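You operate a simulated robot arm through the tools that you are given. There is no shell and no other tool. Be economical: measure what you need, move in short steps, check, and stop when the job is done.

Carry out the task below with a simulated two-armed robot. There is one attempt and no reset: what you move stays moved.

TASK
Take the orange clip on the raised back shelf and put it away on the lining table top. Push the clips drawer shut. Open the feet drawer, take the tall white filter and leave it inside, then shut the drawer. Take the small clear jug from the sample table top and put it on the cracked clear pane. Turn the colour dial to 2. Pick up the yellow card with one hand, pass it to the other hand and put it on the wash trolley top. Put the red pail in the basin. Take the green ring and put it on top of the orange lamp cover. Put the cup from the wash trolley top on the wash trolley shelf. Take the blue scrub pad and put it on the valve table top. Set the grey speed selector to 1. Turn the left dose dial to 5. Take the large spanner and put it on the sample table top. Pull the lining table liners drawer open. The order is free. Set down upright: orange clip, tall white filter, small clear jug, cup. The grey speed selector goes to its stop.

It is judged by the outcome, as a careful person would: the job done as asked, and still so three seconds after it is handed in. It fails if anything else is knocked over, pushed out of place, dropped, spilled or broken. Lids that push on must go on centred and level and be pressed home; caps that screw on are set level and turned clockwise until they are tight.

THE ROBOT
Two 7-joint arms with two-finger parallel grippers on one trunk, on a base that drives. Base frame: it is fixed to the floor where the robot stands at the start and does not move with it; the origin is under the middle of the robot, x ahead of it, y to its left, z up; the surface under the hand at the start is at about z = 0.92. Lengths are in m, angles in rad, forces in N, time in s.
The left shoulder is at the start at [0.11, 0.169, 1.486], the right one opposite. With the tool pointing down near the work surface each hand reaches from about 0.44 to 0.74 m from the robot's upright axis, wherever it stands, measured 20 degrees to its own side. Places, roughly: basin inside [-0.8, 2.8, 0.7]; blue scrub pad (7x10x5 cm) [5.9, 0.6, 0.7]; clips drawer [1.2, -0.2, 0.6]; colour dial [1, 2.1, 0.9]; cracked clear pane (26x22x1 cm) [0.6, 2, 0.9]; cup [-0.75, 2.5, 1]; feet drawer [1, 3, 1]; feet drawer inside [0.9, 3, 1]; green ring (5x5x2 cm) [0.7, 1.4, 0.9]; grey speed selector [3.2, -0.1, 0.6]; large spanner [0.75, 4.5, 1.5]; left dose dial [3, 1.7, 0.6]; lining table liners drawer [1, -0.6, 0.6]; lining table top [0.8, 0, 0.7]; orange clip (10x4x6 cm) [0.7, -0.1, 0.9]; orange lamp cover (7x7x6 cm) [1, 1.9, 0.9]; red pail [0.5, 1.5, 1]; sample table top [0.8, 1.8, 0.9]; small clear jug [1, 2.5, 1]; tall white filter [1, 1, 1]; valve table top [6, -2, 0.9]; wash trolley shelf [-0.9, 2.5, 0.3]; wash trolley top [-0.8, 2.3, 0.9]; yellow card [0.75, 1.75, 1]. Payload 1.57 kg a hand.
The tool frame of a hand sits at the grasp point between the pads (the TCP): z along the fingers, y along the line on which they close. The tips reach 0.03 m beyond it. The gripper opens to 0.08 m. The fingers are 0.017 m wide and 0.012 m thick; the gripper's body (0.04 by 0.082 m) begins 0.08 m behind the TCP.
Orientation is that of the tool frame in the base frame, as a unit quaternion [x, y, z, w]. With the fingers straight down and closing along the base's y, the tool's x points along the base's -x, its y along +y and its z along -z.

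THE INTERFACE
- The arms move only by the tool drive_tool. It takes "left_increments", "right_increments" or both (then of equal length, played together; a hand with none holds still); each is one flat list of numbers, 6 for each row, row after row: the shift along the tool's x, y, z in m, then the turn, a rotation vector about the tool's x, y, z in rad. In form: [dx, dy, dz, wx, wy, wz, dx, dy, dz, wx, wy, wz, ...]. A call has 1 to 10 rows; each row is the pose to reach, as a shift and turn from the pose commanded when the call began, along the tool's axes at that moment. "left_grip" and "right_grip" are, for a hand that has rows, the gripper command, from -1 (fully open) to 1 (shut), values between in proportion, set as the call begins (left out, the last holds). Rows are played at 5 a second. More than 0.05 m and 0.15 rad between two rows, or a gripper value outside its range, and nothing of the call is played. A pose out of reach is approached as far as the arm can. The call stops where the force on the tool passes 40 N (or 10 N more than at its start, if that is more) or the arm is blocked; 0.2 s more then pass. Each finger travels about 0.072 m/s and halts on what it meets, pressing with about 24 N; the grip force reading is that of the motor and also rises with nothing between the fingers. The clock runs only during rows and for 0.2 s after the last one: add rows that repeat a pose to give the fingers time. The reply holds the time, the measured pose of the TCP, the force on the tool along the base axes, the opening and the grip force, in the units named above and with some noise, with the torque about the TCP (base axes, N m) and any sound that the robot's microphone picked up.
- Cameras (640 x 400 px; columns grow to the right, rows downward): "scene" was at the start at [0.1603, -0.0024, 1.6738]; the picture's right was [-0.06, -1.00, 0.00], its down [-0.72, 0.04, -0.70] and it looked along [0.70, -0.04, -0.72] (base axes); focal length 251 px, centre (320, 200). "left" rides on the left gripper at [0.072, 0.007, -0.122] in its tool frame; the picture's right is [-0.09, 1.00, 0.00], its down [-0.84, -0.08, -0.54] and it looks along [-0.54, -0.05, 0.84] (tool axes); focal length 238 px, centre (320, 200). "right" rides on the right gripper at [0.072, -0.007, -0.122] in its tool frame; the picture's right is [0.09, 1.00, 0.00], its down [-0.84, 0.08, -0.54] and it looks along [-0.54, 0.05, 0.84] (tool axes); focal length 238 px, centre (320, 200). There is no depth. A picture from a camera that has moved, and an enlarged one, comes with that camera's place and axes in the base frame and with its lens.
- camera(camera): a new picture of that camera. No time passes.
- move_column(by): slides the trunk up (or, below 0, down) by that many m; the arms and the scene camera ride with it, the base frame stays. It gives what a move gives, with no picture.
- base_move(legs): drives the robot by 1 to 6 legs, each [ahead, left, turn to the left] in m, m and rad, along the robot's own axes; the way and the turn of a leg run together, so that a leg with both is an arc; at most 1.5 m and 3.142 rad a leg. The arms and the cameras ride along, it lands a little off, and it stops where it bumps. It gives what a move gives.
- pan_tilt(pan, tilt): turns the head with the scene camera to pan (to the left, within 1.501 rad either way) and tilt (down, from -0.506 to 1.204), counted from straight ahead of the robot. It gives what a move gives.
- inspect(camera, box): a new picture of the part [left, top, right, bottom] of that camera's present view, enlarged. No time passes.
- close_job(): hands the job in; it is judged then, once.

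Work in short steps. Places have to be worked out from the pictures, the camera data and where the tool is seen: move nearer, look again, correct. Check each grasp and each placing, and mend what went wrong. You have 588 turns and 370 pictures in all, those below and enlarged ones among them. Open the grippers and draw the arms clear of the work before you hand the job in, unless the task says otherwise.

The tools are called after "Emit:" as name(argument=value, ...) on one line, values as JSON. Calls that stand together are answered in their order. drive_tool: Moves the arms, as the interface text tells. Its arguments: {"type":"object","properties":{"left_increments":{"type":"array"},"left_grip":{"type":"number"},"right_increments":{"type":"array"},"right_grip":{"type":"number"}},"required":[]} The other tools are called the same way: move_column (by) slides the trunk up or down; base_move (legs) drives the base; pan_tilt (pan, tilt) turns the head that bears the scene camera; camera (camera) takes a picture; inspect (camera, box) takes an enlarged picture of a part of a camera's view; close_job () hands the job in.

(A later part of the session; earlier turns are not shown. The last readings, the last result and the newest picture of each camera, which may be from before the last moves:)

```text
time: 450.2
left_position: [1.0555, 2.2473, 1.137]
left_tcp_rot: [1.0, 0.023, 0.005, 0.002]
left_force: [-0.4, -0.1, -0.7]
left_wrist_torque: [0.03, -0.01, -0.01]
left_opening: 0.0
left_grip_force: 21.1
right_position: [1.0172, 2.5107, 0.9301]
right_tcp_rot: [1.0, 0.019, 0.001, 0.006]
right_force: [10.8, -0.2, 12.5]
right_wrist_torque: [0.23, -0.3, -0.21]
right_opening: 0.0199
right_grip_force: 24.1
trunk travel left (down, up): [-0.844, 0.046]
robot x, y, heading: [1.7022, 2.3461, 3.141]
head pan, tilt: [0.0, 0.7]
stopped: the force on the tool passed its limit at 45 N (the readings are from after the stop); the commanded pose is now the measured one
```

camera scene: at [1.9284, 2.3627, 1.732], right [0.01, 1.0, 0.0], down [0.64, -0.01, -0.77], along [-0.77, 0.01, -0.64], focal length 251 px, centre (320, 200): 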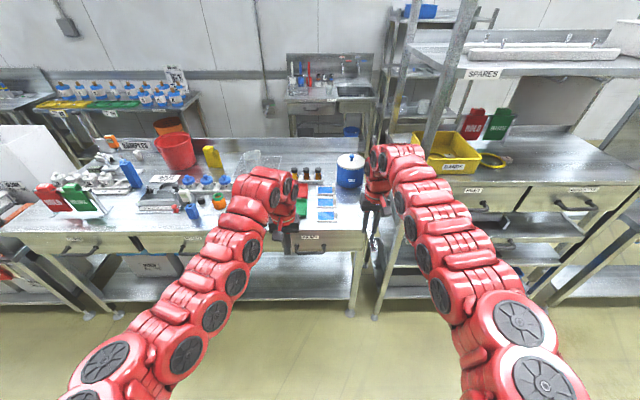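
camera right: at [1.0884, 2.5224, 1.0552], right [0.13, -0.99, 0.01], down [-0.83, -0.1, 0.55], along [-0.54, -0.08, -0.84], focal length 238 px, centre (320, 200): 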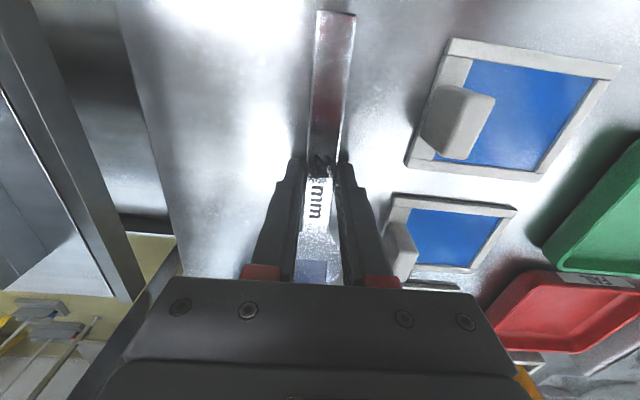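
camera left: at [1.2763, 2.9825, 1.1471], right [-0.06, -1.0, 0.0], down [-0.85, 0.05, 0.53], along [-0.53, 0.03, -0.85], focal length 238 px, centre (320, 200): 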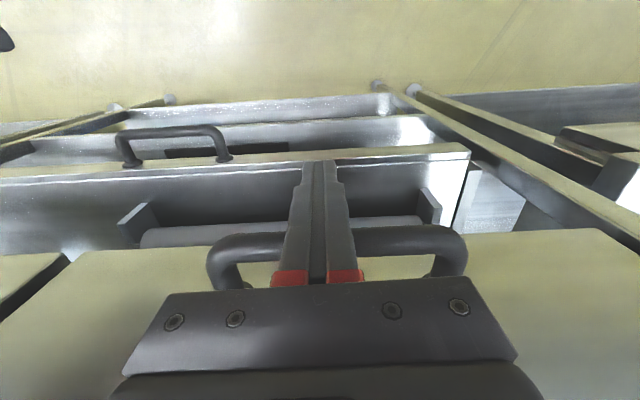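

Contact. Release and withdraw upward.

Emit:
drive_tool(right_increments=[0, 0, -0.002, 0, 0, 0, 0, 0, -0.002, 0, 0, 0, 0, 0, -0.002, 0, 0, 0], right_grip=-0.3)

Emit:
drive_tool(right_increments=[0, 0, -0.03, 0, 0, 0, 0, 0, -0.07, 0, 0, 0, 0, 0, -0.12, 0, 0, 0, 0, 0, -0.17, 0, 0, 0])

Emit:
camera(camera="right")

```text
time: 451.0
left_position: [1.0533, 2.2478, 1.1363]
left_tcp_rot: [1.0, 0.021, 0.006, 0.002]
left_force: [0.0, 0.6, -0.5]
left_wrist_torque: [0.03, 0.02, -0.01]
left_opening: 0.0
left_grip_force: 21.5
right_position: [1.0157, 2.5119, 0.9309]
right_tcp_rot: [1.0, 0.02, 0.0, 0.007]
right_force: [0.1, 0.3, -0.6]
right_wrist_torque: [-0.03, 0.0, 0.02]
right_opening: 0.052
right_grip_force: 0.0
trunk travel left (down, up): [-0.844, 0.046]
robot x, y, heading: [1.7029, 2.3444, 3.142]
head pan, tilt: [0.0, 0.7]
```

```text
time: 452.0
left_position: [1.055, 2.2512, 1.1365]
left_tcp_rot: [1.0, 0.023, 0.007, 0.003]
left_force: [-0.3, 0.4, -0.9]
left_wrist_torque: [0.01, -0.01, -0.01]
left_opening: 0.0
left_grip_force: 21.8
right_position: [1.016, 2.5151, 1.1031]
right_tcp_rot: [1.0, 0.018, -0.001, 0.007]
right_force: [0.6, 0.7, 0.2]
right_wrist_torque: [-0.14, -0.02, -0.01]
right_opening: 0.0519
right_grip_force: 0.0
trunk travel left (down, up): [-0.844, 0.046]
robot x, y, heading: [1.7019, 2.3436, -3.146]
head pan, tilt: [0.0, 0.7]
```

```text
135 pictures are left
camera right: at [1.0874, 2.5264, 1.2246], right [0.13, -0.99, 0.01], down [-0.83, -0.1, 0.54], along [-0.54, -0.08, -0.84], focal length 238 px, centre (320, 200)
```

right: 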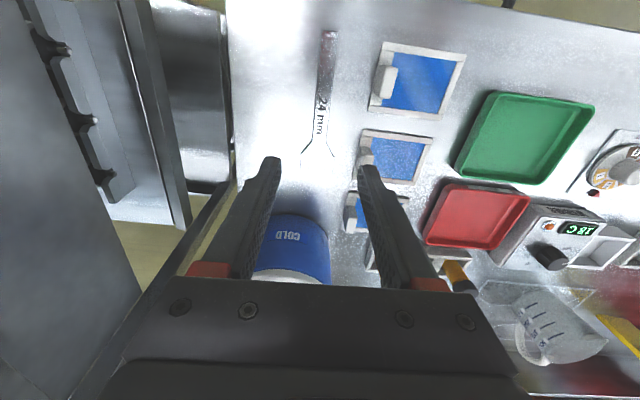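

Spanner placed flat on the table. Now find a way to the scrub pad at (5.9,0.6). Back off, turn to face +x at y≈3 and look.

Emit:
base_move(legs=[[-0.35, 0, 0], [0, -0.6, 0], [0, 0, -3.1]])

Emit:
pan_tilt(pan=0.25, tilt=0.25)

Emit:
camera(camera="scene")

```text
time: 464.6
left_position: [2.6952, 3.0469, 1.1365]
left_tcp_rot: [-0.025, 1.0, 0.001, -0.006]
left_force: [-0.1, 0.3, -0.6]
left_wrist_torque: [-0.04, 0.0, 0.01]
left_opening: 0.0
left_grip_force: 21.0
right_position: [2.736, 2.7825, 1.1023]
right_tcp_rot: [-0.022, 1.0, 0.006, 0.0]
right_force: [0.3, 0.4, -0.3]
right_wrist_torque: [0.04, 0.0, -0.01]
right_opening: 0.0523
right_grip_force: 0.1
trunk travel left (down, up): [-0.844, 0.046]
robot x, y, heading: [2.0458, 2.9454, 0.009]
head pan, tilt: [0.0, 0.7]
```

```text
time: 465.5
left_position: [2.693, 3.0478, 1.1362]
left_tcp_rot: [-0.025, 1.0, 0.002, -0.007]
left_force: [-0.4, 0.6, 0.0]
left_wrist_torque: [-0.02, -0.04, 0.0]
left_opening: 0.0002
left_grip_force: 21.0
right_position: [2.7347, 2.7824, 1.1031]
right_tcp_rot: [-0.022, 1.0, 0.007, 0.001]
right_force: [0.0, -0.2, -0.6]
right_wrist_torque: [0.02, -0.04, 0.0]
right_opening: 0.0522
right_grip_force: 0.1
trunk travel left (down, up): [-0.844, 0.046]
robot x, y, heading: [2.0445, 2.9438, 0.004]
head pan, tilt: [0.25, 0.25]
```

```text
134 pictures are left
camera scene: at [2.2168, 2.9729, 1.7668], right [0.25, -0.97, 0.0], down [-0.24, -0.06, -0.97], along [0.94, 0.24, -0.25], focal length 251 px, centre (320, 200)
```

scene: 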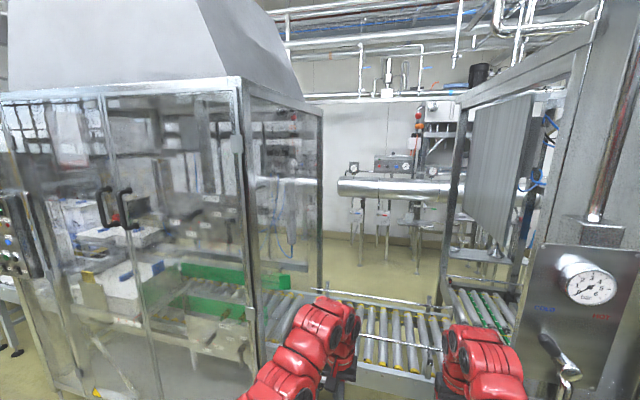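

The line blocks the way here. I'll go around the south end: turn to -y and drive along x≈1.8 (between the open liners drawer and the conveyor).

Emit:
base_move(legs=[[0, 0, -1.575], [0, -0.24, 0], [1.4, 0, 0], [1.2, 0, 0]])

Emit:
pan_tilt(pan=0, tilt=0.6)

Emit:
camera(camera="scene")

```text
time: 466.7
left_position: [2.701, 2.9946, 1.1372]
left_tcp_rot: [0.015, 1.0, 0.002, -0.006]
left_force: [0.0, -0.5, 0.6]
left_wrist_torque: [0.0, 0.0, 0.01]
left_opening: 0.0002
left_grip_force: 21.3
right_position: [2.7211, 2.7401, 1.1034]
right_tcp_rot: [0.007, 1.0, 0.012, 0.004]
right_force: [-0.2, 2.2, 0.9]
right_wrist_torque: [-0.33, -0.09, 0.02]
right_opening: 0.0519
right_grip_force: 0.1
trunk travel left (down, up): [-0.844, 0.046]
robot x, y, heading: [2.0475, 2.9452, -0.075]
head pan, tilt: [0.25, 0.25]
stopped in leg 1: the robot was blocked; the commanded pose is now the measured one
```

```text
time: 467.5
left_position: [2.6994, 2.995, 1.1371]
left_tcp_rot: [0.015, 1.0, 0.001, -0.006]
left_force: [-0.2, 0.5, 0.2]
left_wrist_torque: [0.0, 0.0, 0.01]
left_opening: 0.0001
left_grip_force: 21.4
right_position: [2.7212, 2.7399, 1.1034]
right_tcp_rot: [0.007, 1.0, 0.012, 0.003]
right_force: [0.2, 1.7, 0.2]
right_wrist_torque: [-0.25, 0.1, 0.03]
right_opening: 0.0518
right_grip_force: 0.1
trunk travel left (down, up): [-0.844, 0.046]
robot x, y, heading: [2.0458, 2.9461, -0.082]
head pan, tilt: [0.0, 0.6]
```

```text
133 pictures are left
camera scene: at [2.2146, 2.9369, 1.7347], right [-0.08, -1.0, 0.0], down [-0.56, 0.04, -0.83], along [0.82, -0.06, -0.56], focal length 251 px, centre (320, 200)
```

scene: 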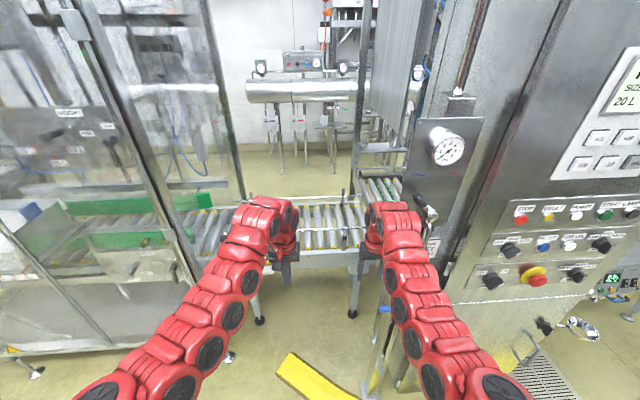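

The right hand touched the cabinet's tap. Turn back, reverse 0.4 m, then turn.

Emit:
base_move(legs=[[0, 0, 0.06], [-0.35, 0, 0], [0, 0, -1.55], [1.4, 0, 0], [1.2, 0, 0]])

Emit:
camera(camera="scene")

```text
time: 486.0
left_position: [1.8151, -0.2422, 1.1364]
left_tcp_rot: [0.69, 0.723, 0.006, -0.003]
left_force: [0.4, 0.3, 0.4]
left_wrist_torque: [-0.01, -0.01, -0.02]
left_opening: 0.0
left_grip_force: 20.8
right_position: [1.5625, -0.2822, 1.1037]
right_tcp_rot: [0.684, 0.73, 0.007, 0.01]
right_force: [-0.6, 0.1, 0.6]
right_wrist_torque: [-0.01, 0.02, 0.0]
right_opening: 0.0521
right_grip_force: 0.0
trunk travel left (down, up): [-0.844, 0.046]
robot x, y, heading: [1.7155, 0.4025, -1.568]
head pan, tilt: [0.0, 0.6]
```

```text
132 pictures are left
camera scene: at [1.7161, 0.2392, 1.7347], right [-1.0, 0.0, 0.0], down [0.0, 0.56, -0.83], along [0.0, -0.83, -0.56], focal length 251 px, centre (320, 200)
```

scene: 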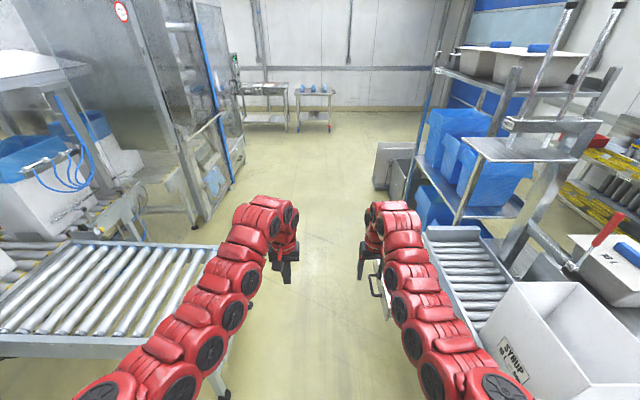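

The passage is clear. Shift 7 cm left and drive south to y≈-3.4, then face +x.

Emit:
base_move(legs=[[0, 0.07, 0], [1.4, 0, 0], [1.2, 0, 0], [1.2, 0, 0], [0, 0, 1.57]])

Emit:
pan_tilt(pan=-0.1, tilt=0.4)

Emit:
camera(camera="scene")

```text
time: 508.9
left_position: [2.4107, -3.3208, 1.1364]
left_tcp_rot: [-0.017, 1.0, 0.002, -0.006]
left_force: [-0.2, 0.0, 0.6]
left_wrist_torque: [0.0, -0.01, -0.01]
left_opening: 0.0
left_grip_force: 21.5
right_position: [2.4477, -3.5733, 1.1046]
right_tcp_rot: [-0.026, 1.0, 0.012, 0.003]
right_force: [0.3, 0.3, -0.5]
right_wrist_torque: [0.0, 0.02, 0.01]
right_opening: 0.052
right_grip_force: 0.1
trunk travel left (down, up): [-0.844, 0.046]
robot x, y, heading: [1.7588, -3.4128, -0.004]
head pan, tilt: [0.0, 0.6]
```

```text
time: 509.6
left_position: [2.4099, -3.3196, 1.1372]
left_tcp_rot: [-0.018, 1.0, 0.002, -0.005]
left_force: [0.6, -0.3, -0.3]
left_wrist_torque: [-0.01, -0.02, 0.0]
left_opening: 0.0
left_grip_force: 21.2
right_position: [2.447, -3.5729, 1.1034]
right_tcp_rot: [-0.027, 1.0, 0.011, 0.003]
right_force: [-0.3, -0.7, -0.4]
right_wrist_torque: [-0.01, 0.01, -0.03]
right_opening: 0.0519
right_grip_force: 0.0
trunk travel left (down, up): [-0.844, 0.046]
robot x, y, heading: [1.7601, -3.4084, -0.01]
head pan, tilt: [-0.099, 0.4]
```

```text
131 pictures are left
camera scene: at [1.9329, -3.4189, 1.7528], right [-0.11, -0.99, 0.0], down [-0.39, 0.04, -0.92], along [0.92, -0.1, -0.39], focal length 251 px, centre (320, 200)
```

scene: 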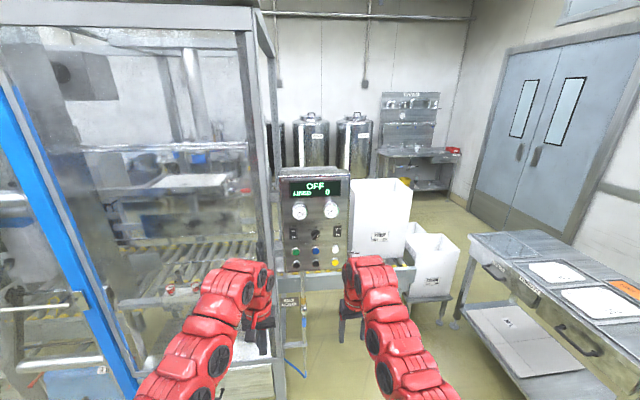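

Emit:
inspect(camera="scene", box=[340, 130, 640, 400])

Emit:
pan_tilt(pan=-0.6, tilt=0.5)

Emit:
camera(camera="scene")

```text
1.48 times, centred on (490, 265) of scene
camera zoom: at [1.9329, -3.4189, 1.7528], right [-0.11, -0.99, 0.0], down [-0.39, 0.04, -0.92], along [0.92, -0.1, -0.39], focal length 372 px, centre (68, 104)
```

zoom: 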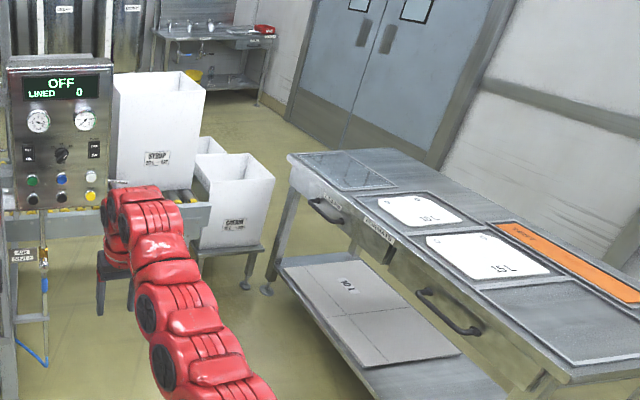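

```text
time: 510.6
left_position: [2.41, -3.3189, 1.1372]
left_tcp_rot: [-0.017, 1.0, 0.001, -0.005]
left_force: [-0.4, -0.3, 0.1]
left_wrist_torque: [-0.02, 0.0, -0.01]
left_opening: 0.0
left_grip_force: 21.3
right_position: [2.4474, -3.5741, 1.1032]
right_tcp_rot: [-0.028, 1.0, 0.012, 0.003]
right_force: [0.4, 0.5, -0.4]
right_wrist_torque: [-0.02, -0.01, 0.0]
right_opening: 0.052
right_grip_force: 0.0
trunk travel left (down, up): [-0.844, 0.046]
robot x, y, heading: [1.7593, -3.411, -0.009]
head pan, tilt: [-0.6, 0.499]
```

```text
129 pictures are left
camera scene: at [1.9155, -3.461, 1.7437], right [-0.57, -0.82, 0.0], down [-0.39, 0.27, -0.88], along [0.72, -0.5, -0.48], focal length 251 px, centre (320, 200)
```

scene: 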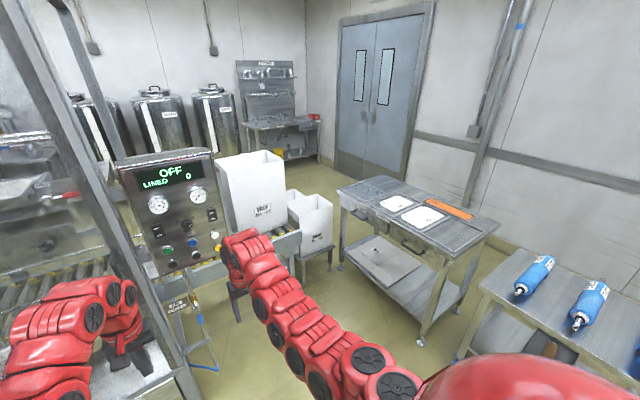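

A bench blocks the direct gap, but there's >1 m between the benches and the south wall. Route: west to x≈1.0, south to y≈-5.7, then east.

Emit:
base_move(legs=[[-0.75, 0, 0], [0, 0, -1.56], [1.2, 0, 0], [1.05, 0, 0], [0, 0, 1.57]])

Emit:
pan_tilt(pan=0, tilt=0.45)

Emit:
camera(camera="scene")

```text
time: 528.1
left_position: [1.0029, -6.1588, 1.1374]
left_tcp_rot: [0.707, 0.708, 0.004, -0.002]
left_force: [-0.1, -0.7, -0.3]
left_wrist_torque: [-0.03, 0.01, 0.04]
left_opening: 0.0
left_grip_force: 20.8
right_position: [0.747, -6.1789, 1.1024]
right_tcp_rot: [0.702, 0.712, 0.016, 0.0]
right_force: [1.4, 6.0, 1.5]
right_wrist_torque: [-0.84, 0.19, -0.03]
right_opening: 0.0522
right_grip_force: 0.1
trunk travel left (down, up): [-0.844, 0.046]
robot x, y, heading: [0.9356, -5.5099, -1.617]
head pan, tilt: [-0.6, 0.499]
stopped in leg 4: the force on the tool passed its limit at 254 N (the readings are from after the stop); the commanded pose is now the measured one
```

```text
time: 529.1
left_position: [1.0019, -6.1583, 1.137]
left_tcp_rot: [0.707, 0.707, 0.005, -0.002]
left_force: [-0.3, -0.7, 0.1]
left_wrist_torque: [-0.01, -0.01, -0.02]
left_opening: 0.0003
left_grip_force: 21.0
right_position: [0.7481, -6.1787, 1.1034]
right_tcp_rot: [0.702, 0.712, 0.017, 0.0]
right_force: [0.9, 9.7, -2.2]
right_wrist_torque: [-1.05, 0.04, -0.13]
right_opening: 0.0523
right_grip_force: 0.0
trunk travel left (down, up): [-0.844, 0.046]
robot x, y, heading: [0.9291, -5.5084, -1.615]
head pan, tilt: [0.0, 0.45]
```

```text
128 pictures are left
camera scene: at [0.9255, -5.6756, 1.7484], right [-1.0, 0.05, 0.0], down [0.02, 0.43, -0.9], along [-0.04, -0.9, -0.43], focal length 251 px, centre (320, 200)
```

scene: 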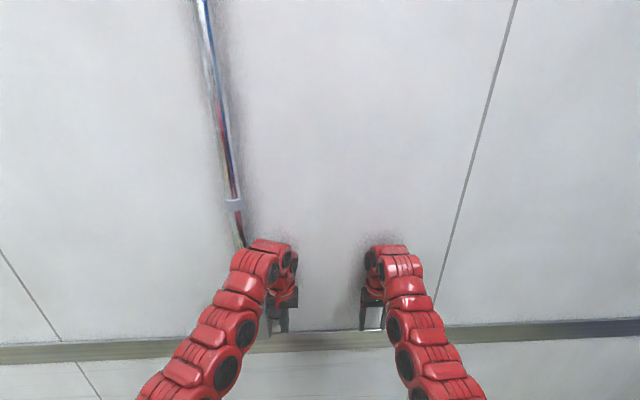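

The hands met the wall rail (y≈-6.25). Back off, shift west, turn east, then slide to the corridor centre y≈-5.68.

Emit:
base_move(legs=[[-0.32, 0, 0.04], [0, -0.3, 0], [0, 0, 1.57], [0, -0.42, 0]])

Emit:
camera(camera="scene")

```text
time: 538.8
left_position: [1.2851, -5.5292, 1.1354]
left_tcp_rot: [-0.011, 1.0, 0.001, -0.006]
left_force: [0.2, 0.1, 0.0]
left_wrist_torque: [0.0, -0.04, 0.01]
left_opening: 0.0001
left_grip_force: 21.5
right_position: [1.309, -5.7837, 1.1037]
right_tcp_rot: [-0.018, 1.0, 0.011, -0.012]
right_force: [-0.2, -0.1, 1.0]
right_wrist_torque: [0.01, 0.01, -0.04]
right_opening: 0.0517
right_grip_force: 0.1
trunk travel left (down, up): [-0.844, 0.046]
robot x, y, heading: [0.6342, -5.6099, -0.027]
head pan, tilt: [0.0, 0.45]
```

```text
127 pictures are left
camera scene: at [0.805, -5.6127, 1.7482], right [-0.03, -1.0, 0.0], down [-0.44, 0.01, -0.9], along [0.9, -0.02, -0.44], focal length 251 px, centre (320, 200)
```

scene: 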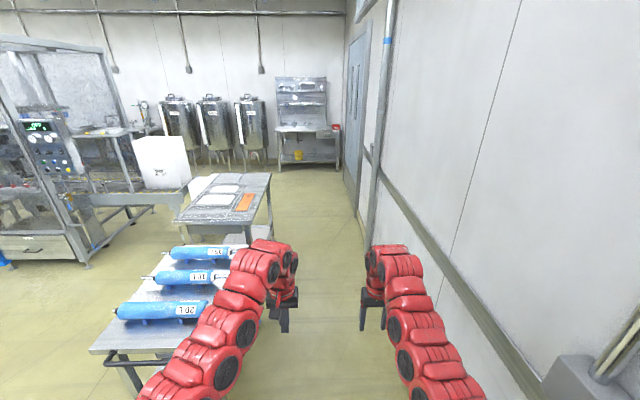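

Corridor visible. Shift 0.11 right, straighten, and drive east 3 m.

Emit:
base_move(legs=[[0, -0.1, 0.025], [1.4, 0, 0], [1.4, 0, 0]])

Emit:
camera(camera="scene")

```text
time: 553.1
left_position: [4.0681, -5.623, 1.1357]
left_tcp_rot: [-0.026, 1.0, 0.002, -0.005]
left_force: [0.6, -0.1, -1.0]
left_wrist_torque: [0.0, 0.0, 0.01]
left_opening: 0.0003
left_grip_force: 21.0
right_position: [4.1023, -5.8756, 1.1031]
right_tcp_rot: [-0.034, 0.999, 0.012, -0.012]
right_force: [-0.9, 0.2, 0.6]
right_wrist_torque: [0.04, -0.02, -0.05]
right_opening: 0.052
right_grip_force: 0.0
trunk travel left (down, up): [-0.844, 0.046]
robot x, y, heading: [3.4216, -5.7273, 0.006]
head pan, tilt: [0.0, 0.45]
```

```text
126 pictures are left
camera scene: at [3.5923, -5.7224, 1.7482], right [0.01, -1.0, 0.0], down [-0.44, 0.0, -0.9], along [0.9, 0.01, -0.44], focal length 251 px, centre (320, 200)
```

scene: 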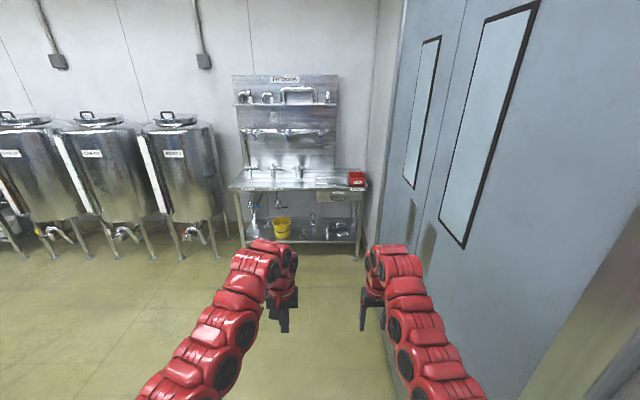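

Emit:
base_move(legs=[[0.9, 0, 0], [0, 0, 1.57]])

Emit:
camera(camera="scene")

```text
time: 561.6
left_position: [4.2556, -5.0727, 1.1355]
left_tcp_rot: [0.71, -0.704, 0.002, 0.006]
left_force: [0.6, 0.6, -0.4]
left_wrist_torque: [0.0, 0.02, 0.04]
left_opening: 0.0003
left_grip_force: 21.5
right_position: [4.5113, -5.0496, 1.1036]
right_tcp_rot: [0.715, -0.699, 0.0, 0.016]
right_force: [0.5, 0.1, -0.2]
right_wrist_torque: [0.02, 0.02, 0.0]
right_opening: 0.0518
right_grip_force: 0.0
trunk travel left (down, up): [-0.844, 0.046]
robot x, y, heading: [4.3308, -5.7234, 1.535]
head pan, tilt: [0.0, 0.45]
```

```text
125 pictures are left
camera scene: at [4.335, -5.5513, 1.7482], right [1.0, -0.04, 0.0], down [-0.02, -0.44, -0.9], along [0.03, 0.9, -0.44], focal length 251 px, centre (320, 200)
```

scene: 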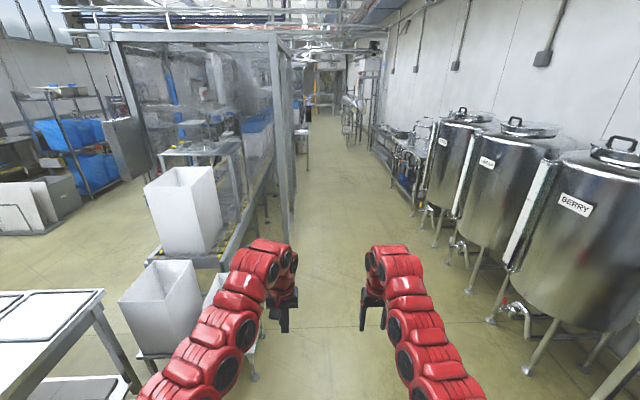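

A clear aisle runs north between the line and the tanks. Shift right 0.5 m and drive north.

Emit:
base_move(legs=[[0.3, -0.5, 0.03], [1.4, 0, 0], [1.3, 0, 0]])

Emit:
pan_tilt(pan=-0.4, tilt=0.45)

Emit:
camera(camera="scene")

```text
time: 577.6
left_position: [4.7886, -2.0934, 1.1369]
left_tcp_rot: [0.72, -0.694, 0.003, 0.005]
left_force: [-0.4, -0.2, -0.1]
left_wrist_torque: [0.02, -0.02, -0.01]
left_opening: 0.0001
left_grip_force: 21.4
right_position: [5.0432, -2.0643, 1.1031]
right_tcp_rot: [0.724, -0.69, 0.0, 0.017]
right_force: [0.2, 0.8, -0.5]
right_wrist_torque: [-0.02, -0.03, 0.02]
right_opening: 0.052
right_grip_force: 0.0
trunk travel left (down, up): [-0.844, 0.046]
robot x, y, heading: [4.8778, -2.7407, 1.557]
head pan, tilt: [0.0, 0.45]
```

```text
time: 578.5
left_position: [4.7888, -2.0926, 1.136]
left_tcp_rot: [0.719, -0.695, 0.002, 0.005]
left_force: [-0.2, 0.2, 0.1]
left_wrist_torque: [0.01, -0.02, 0.01]
left_opening: 0.0
left_grip_force: 21.1
right_position: [5.0425, -2.0645, 1.1029]
right_tcp_rot: [0.724, -0.69, -0.001, 0.017]
right_force: [0.2, 0.7, 0.6]
right_wrist_torque: [0.0, 0.01, 0.02]
right_opening: 0.0518
right_grip_force: 0.0
trunk travel left (down, up): [-0.844, 0.046]
robot x, y, heading: [4.8765, -2.7381, 1.558]
head pan, tilt: [-0.4, 0.45]
```

```text
124 pictures are left
camera scene: at [4.9155, -2.5762, 1.7482], right [0.92, -0.4, 0.0], down [-0.17, -0.4, -0.9], along [0.36, 0.83, -0.44], focal length 251 px, centre (320, 200)
```

scene: 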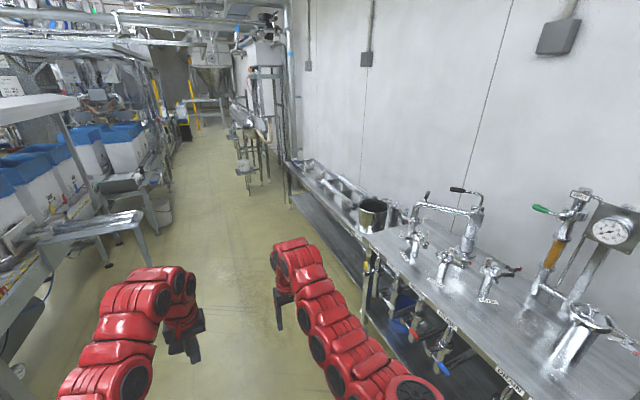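

The valve table is on the right (y≈-2). Continue north to y≈0.3 and look for the scrub pad.

Emit:
base_move(legs=[[1.4, 0, 0.01], [1.4, 0, 0]])

Emit:
pan_tilt(pan=-0.9, tilt=0.55)

Emit:
camera(camera="scene")

```text
time: 591.9
left_position: [4.7469, 0.6697, 1.1366]
left_tcp_rot: [0.728, -0.685, 0.003, 0.004]
left_force: [1.0, 0.2, -0.4]
left_wrist_torque: [-0.01, -0.03, 0.04]
left_opening: 0.0001
left_grip_force: 21.3
right_position: [4.9988, 0.7052, 1.1029]
right_tcp_rot: [0.733, -0.68, 0.001, 0.017]
right_force: [0.3, 0.1, 0.1]
right_wrist_torque: [-0.03, 0.01, 0.03]
right_opening: 0.0519
right_grip_force: 0.0
trunk travel left (down, up): [-0.844, 0.046]
robot x, y, heading: [4.8511, 0.0211, 1.582]
head pan, tilt: [-0.4, 0.45]
```

```text
time: 592.8
left_position: [4.7456, 0.6697, 1.1358]
left_tcp_rot: [0.728, -0.685, 0.003, 0.004]
left_force: [0.3, 0.0, -0.1]
left_wrist_torque: [-0.01, 0.0, -0.01]
left_opening: 0.0
left_grip_force: 21.6
right_position: [4.9994, 0.7051, 1.103]
right_tcp_rot: [0.733, -0.68, 0.001, 0.016]
right_force: [-0.5, 0.2, -0.2]
right_wrist_torque: [0.0, 0.02, 0.01]
right_opening: 0.0521
right_grip_force: 0.1
trunk travel left (down, up): [-0.844, 0.046]
robot x, y, heading: [4.8512, 0.0242, 1.584]
head pan, tilt: [-0.901, 0.55]
```

```text
123 pictures are left
camera scene: at [4.9214, 0.1614, 1.7392], right [0.63, -0.77, 0.0], down [-0.4, -0.33, -0.85], along [0.66, 0.54, -0.52], focal length 251 px, centre (320, 200)
```

scene: 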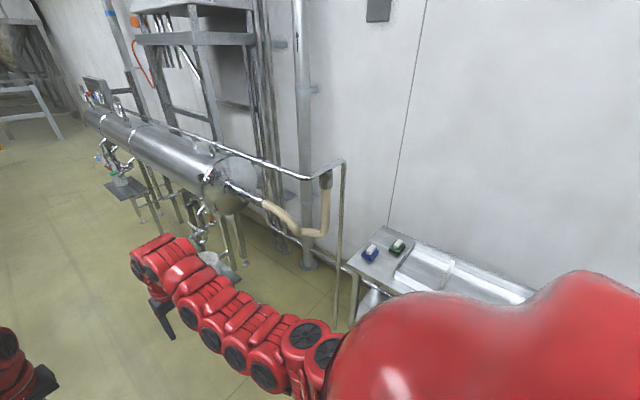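

Blue pad at ≈(5.95,0.63) on the trough's end. Turn to face it (heading 0) at y≈0.42 and approach.

Emit:
base_move(legs=[[0.4, 0, 0], [0, 0, -1.58]])

Emit:
pan_tilt(pan=0, tilt=0.7)

Emit:
camera(camera="scene")

```text
time: 599.1
left_position: [5.4959, 0.5252, 1.1368]
left_tcp_rot: [-0.03, 1.0, 0.001, -0.005]
left_force: [0.1, 0.3, 0.4]
left_wrist_torque: [-0.01, -0.02, 0.0]
left_opening: 0.0
left_grip_force: 21.6
right_position: [5.5302, 0.2711, 1.1034]
right_tcp_rot: [-0.036, 0.999, 0.011, -0.011]
right_force: [0.3, 0.6, 0.4]
right_wrist_torque: [-0.02, 0.0, 0.0]
right_opening: 0.052
right_grip_force: 0.1
trunk travel left (down, up): [-0.844, 0.046]
robot x, y, heading: [4.849, 0.4194, 0.007]
head pan, tilt: [-0.901, 0.55]
```

```text
time: 600.3
left_position: [5.4952, 0.5245, 1.1356]
left_tcp_rot: [-0.029, 1.0, 0.002, -0.005]
left_force: [0.3, 0.6, -0.2]
left_wrist_torque: [0.03, 0.02, 0.0]
left_opening: 0.0
left_grip_force: 21.4
right_position: [5.5304, 0.2716, 1.1028]
right_tcp_rot: [-0.037, 0.999, 0.012, -0.012]
right_force: [-0.6, 0.1, 1.1]
right_wrist_torque: [0.03, 0.0, 0.03]
right_opening: 0.052
right_grip_force: 0.1
trunk travel left (down, up): [-0.844, 0.046]
robot x, y, heading: [4.8469, 0.4158, 0.013]
head pan, tilt: [0.0, 0.7]
```

```text
122 pictures are left
camera scene: at [5.0121, 0.422, 1.726], right [0.01, -1.0, 0.0], down [-0.64, -0.01, -0.76], along [0.76, 0.01, -0.64], focal length 251 px, centre (320, 200)
```

scene: 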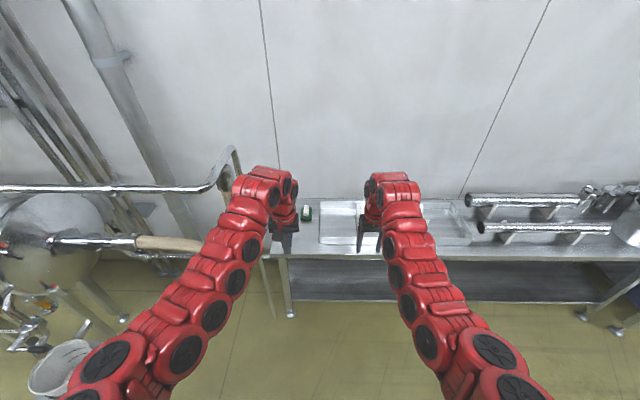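

Emit:
camera(camera="left")

Emit:
camera(camera="right")

```text
121 pictures are left
camera left: at [5.424, 0.5251, 1.2585], right [0.03, 1.0, 0.0], down [0.85, -0.03, 0.53], along [0.53, -0.01, -0.85], focal length 238 px, centre (320, 200)
```

left: 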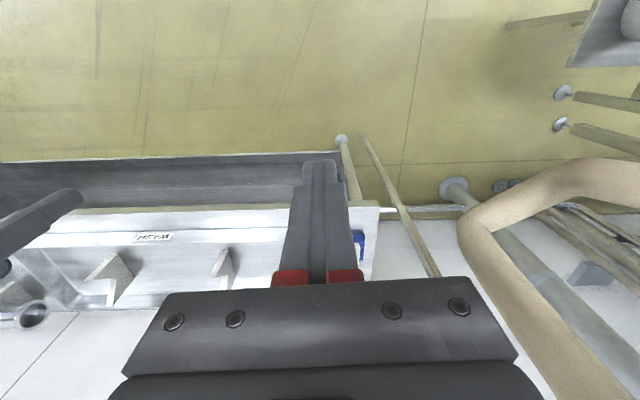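

```text
120 pictures are left
camera right: at [5.4617, 0.256, 1.2263], right [-0.16, 0.99, 0.03], down [0.84, 0.13, 0.52], along [0.51, 0.11, -0.85], focal length 238 px, centre (320, 200)
```

right: 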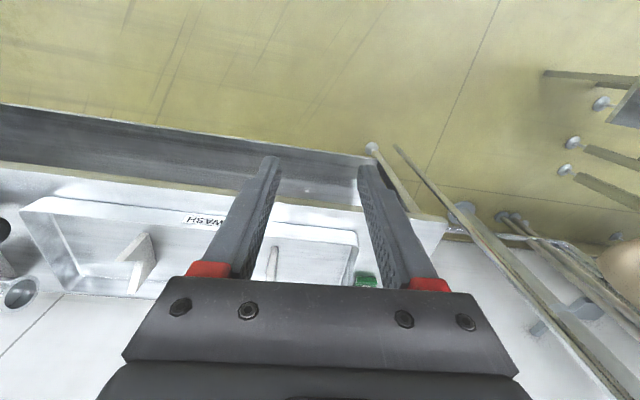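

Lower the trunk 0.2, open the left hand, and drive 0.4 m ahead.

Emit:
move_column(by=-0.2)

Emit:
base_move(legs=[[0.4, 0, -0.01]])

Emit:
drive_tool(left_increments=[0, 0, 0, 0, 0, 0, 0, 0.02, 0, 0, 0, 0, 0, 0.04, 0, 0, 0, 0, 0, 0.06, 0, 0, 0, 0], left_grip=-1)

Emit:
camera(camera="left")

```text
time: 602.5
left_position: [5.4955, 0.5238, 0.9368]
left_tcp_rot: [-0.029, 1.0, 0.001, -0.005]
left_force: [0.2, 0.2, -0.2]
left_wrist_torque: [0.02, -0.02, 0.0]
left_opening: 0.0003
left_grip_force: 20.8
right_position: [5.529, 0.2707, 0.9031]
right_tcp_rot: [-0.037, 0.999, 0.012, -0.011]
right_force: [1.0, 0.1, 0.0]
right_wrist_torque: [0.01, 0.0, 0.0]
right_opening: 0.0518
right_grip_force: 0.0
trunk travel left (down, up): [-0.644, 0.246]
robot x, y, heading: [4.8428, 0.4165, 0.011]
head pan, tilt: [0.0, 0.7]
```

```text
time: 605.0
left_position: [5.8919, 0.5236, 0.9359]
left_tcp_rot: [-0.026, 1.0, 0.002, -0.005]
left_force: [0.5, 0.2, -0.5]
left_wrist_torque: [0.01, -0.02, 0.0]
left_opening: 0.0
left_grip_force: 21.9
right_position: [5.9263, 0.2701, 0.9032]
right_tcp_rot: [-0.033, 0.999, 0.011, -0.013]
right_force: [0.0, 0.7, -0.5]
right_wrist_torque: [0.0, -0.01, 0.0]
right_opening: 0.0522
right_grip_force: 0.1
trunk travel left (down, up): [-0.644, 0.246]
robot x, y, heading: [5.2433, 0.4244, 0.003]
head pan, tilt: [0.0, 0.7]
```

```text
time: 606.0
left_position: [5.8907, 0.5846, 0.9374]
left_tcp_rot: [-0.026, 1.0, 0.002, -0.005]
left_force: [-0.1, 0.7, 0.0]
left_wrist_torque: [-0.02, 0.02, 0.01]
left_opening: 0.0801
left_grip_force: 0.0
right_position: [5.9256, 0.2713, 0.9031]
right_tcp_rot: [-0.032, 0.999, 0.012, -0.013]
right_force: [-0.4, 0.5, 0.0]
right_wrist_torque: [0.0, 0.02, 0.0]
right_opening: 0.052
right_grip_force: 0.0
trunk travel left (down, up): [-0.644, 0.246]
robot x, y, heading: [5.2406, 0.4219, 0.007]
head pan, tilt: [0.0, 0.7]
```

```text
119 pictures are left
camera left: at [5.8198, 0.5862, 1.0592], right [0.04, 1.0, 0.0], down [0.85, -0.04, 0.53], along [0.53, -0.02, -0.85], focal length 238 px, centre (320, 200)
```

left: 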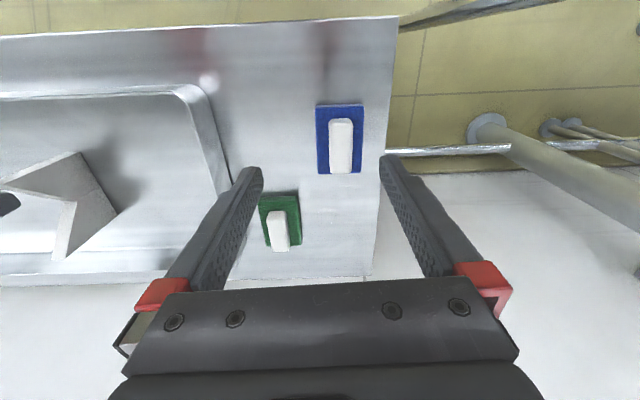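

Blue pad with a white handle at ≈(5.93,0.612). Position above the handle and descend.

Emit:
drive_tool(left_increments=[-0.02, 0.013, 0.02, 0, 0, 0, -0.038, 0.026, 0.05, 0, 0, 0, -0.038, 0.027, 0.09, 0, 0, 0, -0.038, 0.027, 0.12, 0, 0, 0], left_grip=-0.4)

Emit:
camera(camera="left")

```text
time: 607.0
left_position: [5.9251, 0.6127, 0.8163]
left_tcp_rot: [-0.027, 1.0, 0.003, -0.006]
left_force: [0.4, 0.1, 0.1]
left_wrist_torque: [-0.03, 0.04, 0.0]
left_opening: 0.056
left_grip_force: 0.1
right_position: [5.9266, 0.2705, 0.902]
right_tcp_rot: [-0.033, 0.999, 0.011, -0.012]
right_force: [0.1, 0.2, -1.0]
right_wrist_torque: [0.0, 0.01, -0.02]
right_opening: 0.052
right_grip_force: 0.0
trunk travel left (down, up): [-0.644, 0.246]
robot x, y, heading: [5.2418, 0.4214, 0.007]
head pan, tilt: [0.0, 0.7]
```

```text
118 pictures are left
camera left: at [5.855, 0.6139, 0.9381], right [0.04, 1.0, 0.0], down [0.85, -0.04, 0.53], along [0.53, -0.02, -0.85], focal length 238 px, centre (320, 200)
```

left: 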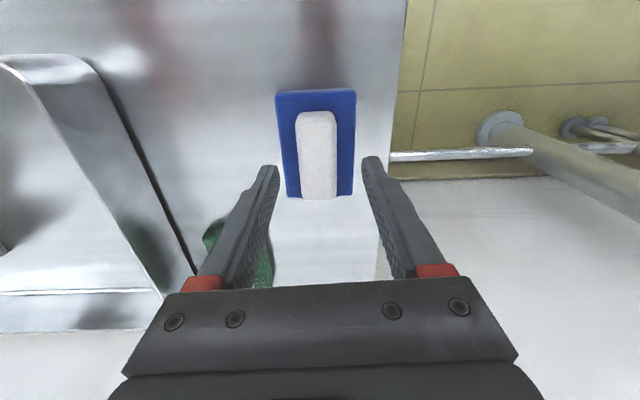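

Emit:
drive_tool(left_increments=[0, 0, 0.03, 0, 0, 0, 0, 0, 0.05, 0, 0, 0, 0, 0, 0.065, 0, 0, 0, 0, 0, 0.075, 0, 0, 0])

Emit:
camera(camera="left")

```text
time: 607.6
left_position: [5.9271, 0.611, 0.7729]
left_tcp_rot: [-0.025, 1.0, 0.001, -0.002]
left_force: [-9.2, -1.1, 25.3]
left_wrist_torque: [-0.35, 0.26, -0.13]
left_opening: 0.0561
left_grip_force: 0.0
right_position: [5.9245, 0.2705, 0.9041]
right_tcp_rot: [-0.033, 0.999, 0.011, -0.012]
right_force: [0.9, -0.4, 0.0]
right_wrist_torque: [0.02, 0.0, 0.0]
right_opening: 0.0517
right_grip_force: 0.0
trunk travel left (down, up): [-0.644, 0.246]
robot x, y, heading: [5.2454, 0.419, 0.006]
head pan, tilt: [0.0, 0.7]
stopped in row 3 (left hand): the force on the tool passed its limit at 45 N (the readings are from after the stop); the commanded pose is now the measured one
```

```text
117 pictures are left
camera left: at [5.8542, 0.614, 0.8932], right [0.04, 1.0, 0.0], down [0.84, -0.04, 0.54], along [0.54, -0.02, -0.84], focal length 238 px, centre (320, 200)
```

left: 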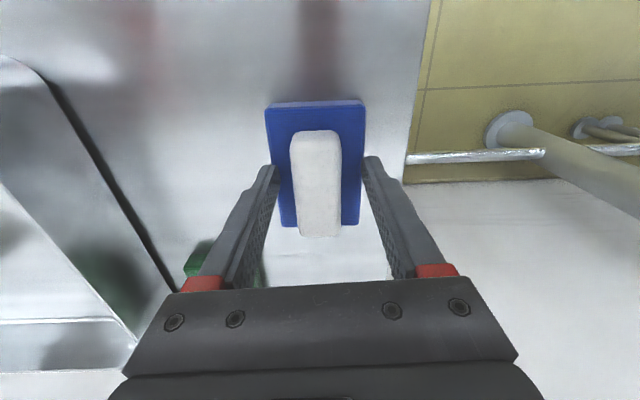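

Tips touch the pad around the handle. Raise 4 mm and close on the handle, then lift.

Emit:
drive_tool(left_increments=[0, 0, -0.004, 0, 0, 0, 0, 0, -0.004, 0, 0, 0, 0, 0, -0.004, 0, 0, 0, 0, 0, -0.004, 0, 0, 0], left_grip=1)

Emit:
drive_tool(left_increments=[0, 0, -0.04, 0, 0, 0, 0, 0, -0.08, 0, 0, 0, 0, 0, -0.12, 0, 0, 0, 0, 0, -0.16, 0, 0, 0])

Emit:
camera(camera="left")

```text
time: 608.6
left_position: [5.9279, 0.612, 0.7721]
left_tcp_rot: [-0.025, 1.0, 0.001, -0.002]
left_force: [0.6, 0.2, -0.8]
left_wrist_torque: [0.01, 0.01, 0.0]
left_opening: 0.0291
left_grip_force: 24.2
right_position: [5.9263, 0.27, 0.9031]
right_tcp_rot: [-0.033, 0.999, 0.011, -0.013]
right_force: [0.4, -0.7, 0.7]
right_wrist_torque: [0.01, -0.03, 0.01]
right_opening: 0.0523
right_grip_force: 0.1
trunk travel left (down, up): [-0.644, 0.246]
robot x, y, heading: [5.2451, 0.4201, 0.006]
head pan, tilt: [0.0, 0.7]
```

```text
time: 609.6
left_position: [5.9283, 0.6113, 0.9316]
left_tcp_rot: [-0.026, 1.0, 0.001, -0.002]
left_force: [0.3, 0.1, -0.5]
left_wrist_torque: [-0.02, 0.0, -0.01]
left_opening: 0.0289
left_grip_force: 24.1
right_position: [5.9247, 0.2692, 0.903]
right_tcp_rot: [-0.034, 0.999, 0.011, -0.012]
right_force: [-1.0, -0.3, -0.1]
right_wrist_torque: [-0.01, -0.04, -0.03]
right_opening: 0.0519
right_grip_force: 0.0
trunk travel left (down, up): [-0.644, 0.246]
robot x, y, heading: [5.2475, 0.4214, 0.01]
head pan, tilt: [0.0, 0.7]
```

```text
116 pictures are left
camera left: at [5.8563, 0.6119, 1.0549], right [0.04, 1.0, 0.0], down [0.84, -0.04, 0.54], along [0.54, -0.02, -0.84], focal length 238 px, centre (320, 200)
```

left: 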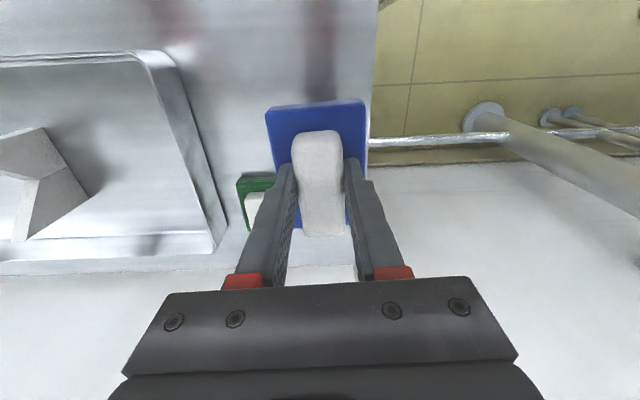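

Pad held. Back off, raise the trunk, and drive to the valve table (y≈-1.9).

Emit:
base_move(legs=[[-0.42, 0, 0]])

Emit:
move_column(by=0.22)

Emit:
base_move(legs=[[0, -1.2, 0], [0, -1.1, 0]])

Emit:
camera(camera="scene")

Emit:
camera(camera="left")

```text
time: 612.2
left_position: [5.5047, 0.6077, 0.9327]
left_tcp_rot: [-0.026, 1.0, 0.002, -0.003]
left_force: [-0.5, -0.8, -1.1]
left_wrist_torque: [0.0, 0.04, 0.01]
left_opening: 0.0292
left_grip_force: 24.0
right_position: [5.5038, 0.2676, 0.9029]
right_tcp_rot: [-0.033, 0.999, 0.011, -0.012]
right_force: [-0.7, -0.5, 0.4]
right_wrist_torque: [0.04, -0.02, 0.01]
right_opening: 0.0521
right_grip_force: 0.1
trunk travel left (down, up): [-0.644, 0.246]
robot x, y, heading: [4.8219, 0.421, 0.009]
head pan, tilt: [0.0, 0.7]
```

```text
time: 614.5
left_position: [5.5066, 0.6087, 1.1528]
left_tcp_rot: [-0.025, 1.0, 0.002, -0.004]
left_force: [-0.2, -0.7, -0.9]
left_wrist_torque: [0.03, 0.01, -0.01]
left_opening: 0.029
left_grip_force: 23.9
right_position: [5.5036, 0.2675, 1.1234]
right_tcp_rot: [-0.034, 0.999, 0.011, -0.013]
right_force: [1.0, -0.5, 0.4]
right_wrist_torque: [0.02, -0.02, 0.01]
right_opening: 0.0518
right_grip_force: 0.0
trunk travel left (down, up): [-0.864, 0.026]
robot x, y, heading: [4.821, 0.4199, 0.002]
head pan, tilt: [0.0, 0.7]
```

```text
time: 625.8
left_position: [5.5167, -1.696, 1.1515]
left_tcp_rot: [-0.017, 1.0, 0.002, -0.003]
left_force: [1.4, 0.0, -1.0]
left_wrist_torque: [0.04, 0.01, -0.04]
left_opening: 0.029
left_grip_force: 24.0
right_position: [5.5086, -2.0373, 1.1227]
right_tcp_rot: [-0.025, 1.0, 0.011, -0.013]
right_force: [-0.5, 0.4, 0.6]
right_wrist_torque: [-0.01, 0.02, 0.02]
right_opening: 0.052
right_grip_force: 0.0
trunk travel left (down, up): [-0.864, 0.026]
robot x, y, heading: [4.8276, -1.8703, -0.012]
head pan, tilt: [0.0, 0.7]
```

```text
115 pictures are left
camera scene: at [4.9951, -1.8741, 1.746], right [-0.01, -1.0, 0.0], down [-0.64, 0.01, -0.76], along [0.76, -0.01, -0.64], focal length 251 px, centre (320, 200)
```

scene: 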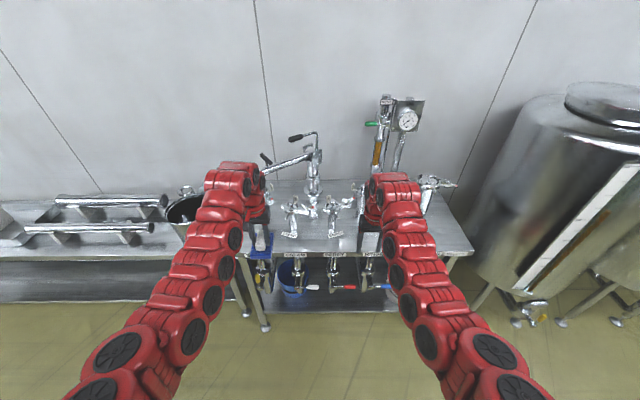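

```text
114 pictures are left
camera left: at [5.4458, -1.6939, 1.2741], right [0.06, 1.0, 0.0], down [0.84, -0.05, 0.54], along [0.54, -0.03, -0.84], focal length 238 px, centre (320, 200)
```

left: 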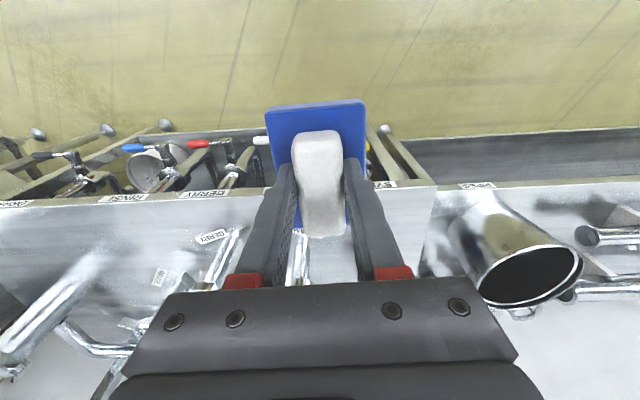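

Emit:
inspect(camera="scene", box=[220, 120, 480, 300])

Emit:
camera(camera="right")

```text
2.22 times, centred on (350, 210) of scene
camera zoom: at [4.9951, -1.8741, 1.746], right [-0.01, -1.0, 0.0], down [-0.64, 0.01, -0.76], along [0.76, -0.01, -0.64], focal length 558 px, centre (253, 178)
```

zoom: 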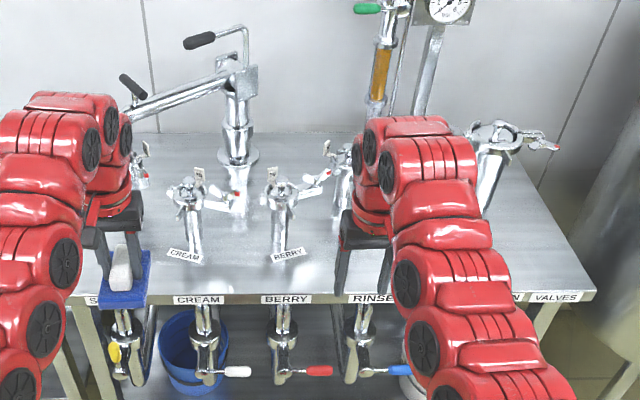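

```text
112 pictures are left
camera right: at [5.4408, -2.0505, 1.2462], right [-0.14, 0.99, 0.03], down [0.85, 0.11, 0.52], along [0.51, 0.1, -0.85], focal length 238 px, centre (320, 200)
```

right: 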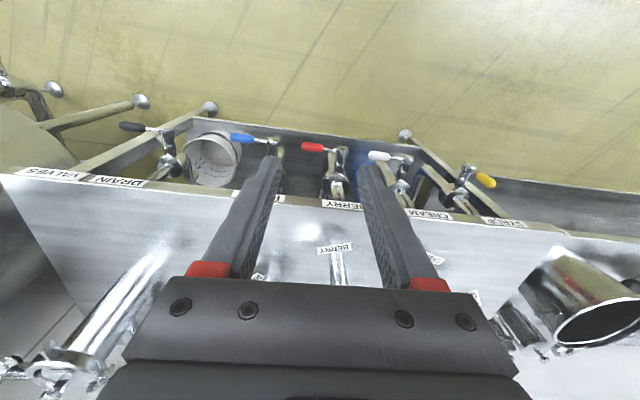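

There's a free strip at the table's left end (y≈-1.58, x≈5.76). Shift 0.11 m left and 0.24 m ahead, then look.

Emit:
base_move(legs=[[0, 0.11, 0.012], [0.23, 0, 0]])

Emit:
camera(camera="left")

Emit:
inspect(camera="scene", box=[160, 140, 360, 300])

```text
time: 628.4
left_position: [5.7434, -1.5779, 1.1538]
left_tcp_rot: [-0.021, 1.0, 0.002, -0.002]
left_force: [-0.4, -1.2, -0.4]
left_wrist_torque: [0.02, -0.01, -0.05]
left_opening: 0.0292
left_grip_force: 24.2
right_position: [5.7392, -1.9192, 1.1235]
right_tcp_rot: [-0.029, 0.999, 0.01, -0.012]
right_force: [-0.2, 0.7, 0.2]
right_wrist_torque: [-0.02, 0.02, 0.0]
right_opening: 0.0519
right_grip_force: 0.1
trunk travel left (down, up): [-0.864, 0.026]
robot x, y, heading: [5.0589, -1.7644, -0.0]
head pan, tilt: [0.0, 0.7]
```

```text
111 pictures are left
camera left: at [5.6724, -1.5757, 1.2748], right [0.05, 1.0, 0.0], down [0.84, -0.04, 0.54], along [0.54, -0.02, -0.84], focal length 238 px, centre (320, 200)
```

left: 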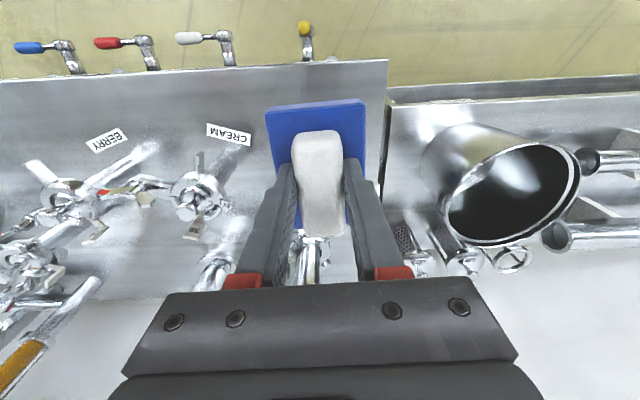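

```text
2.50 times, centred on (260, 220) of scene
camera zoom: at [5.223, -1.7601, 1.7462], right [0.0, -1.0, 0.0], down [-0.64, 0.0, -0.77], along [0.77, 0.0, -0.64], focal length 628 px, centre (470, 150)
```

zoom: 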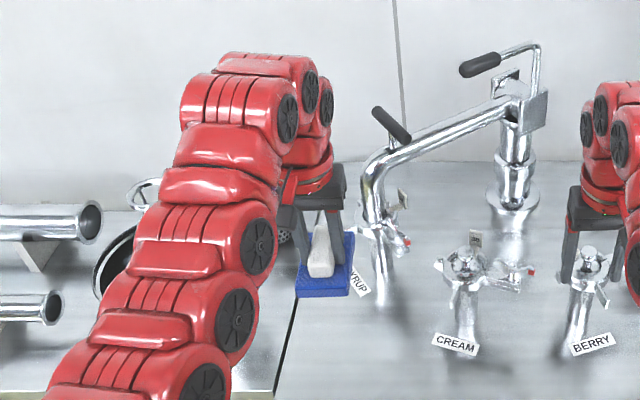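

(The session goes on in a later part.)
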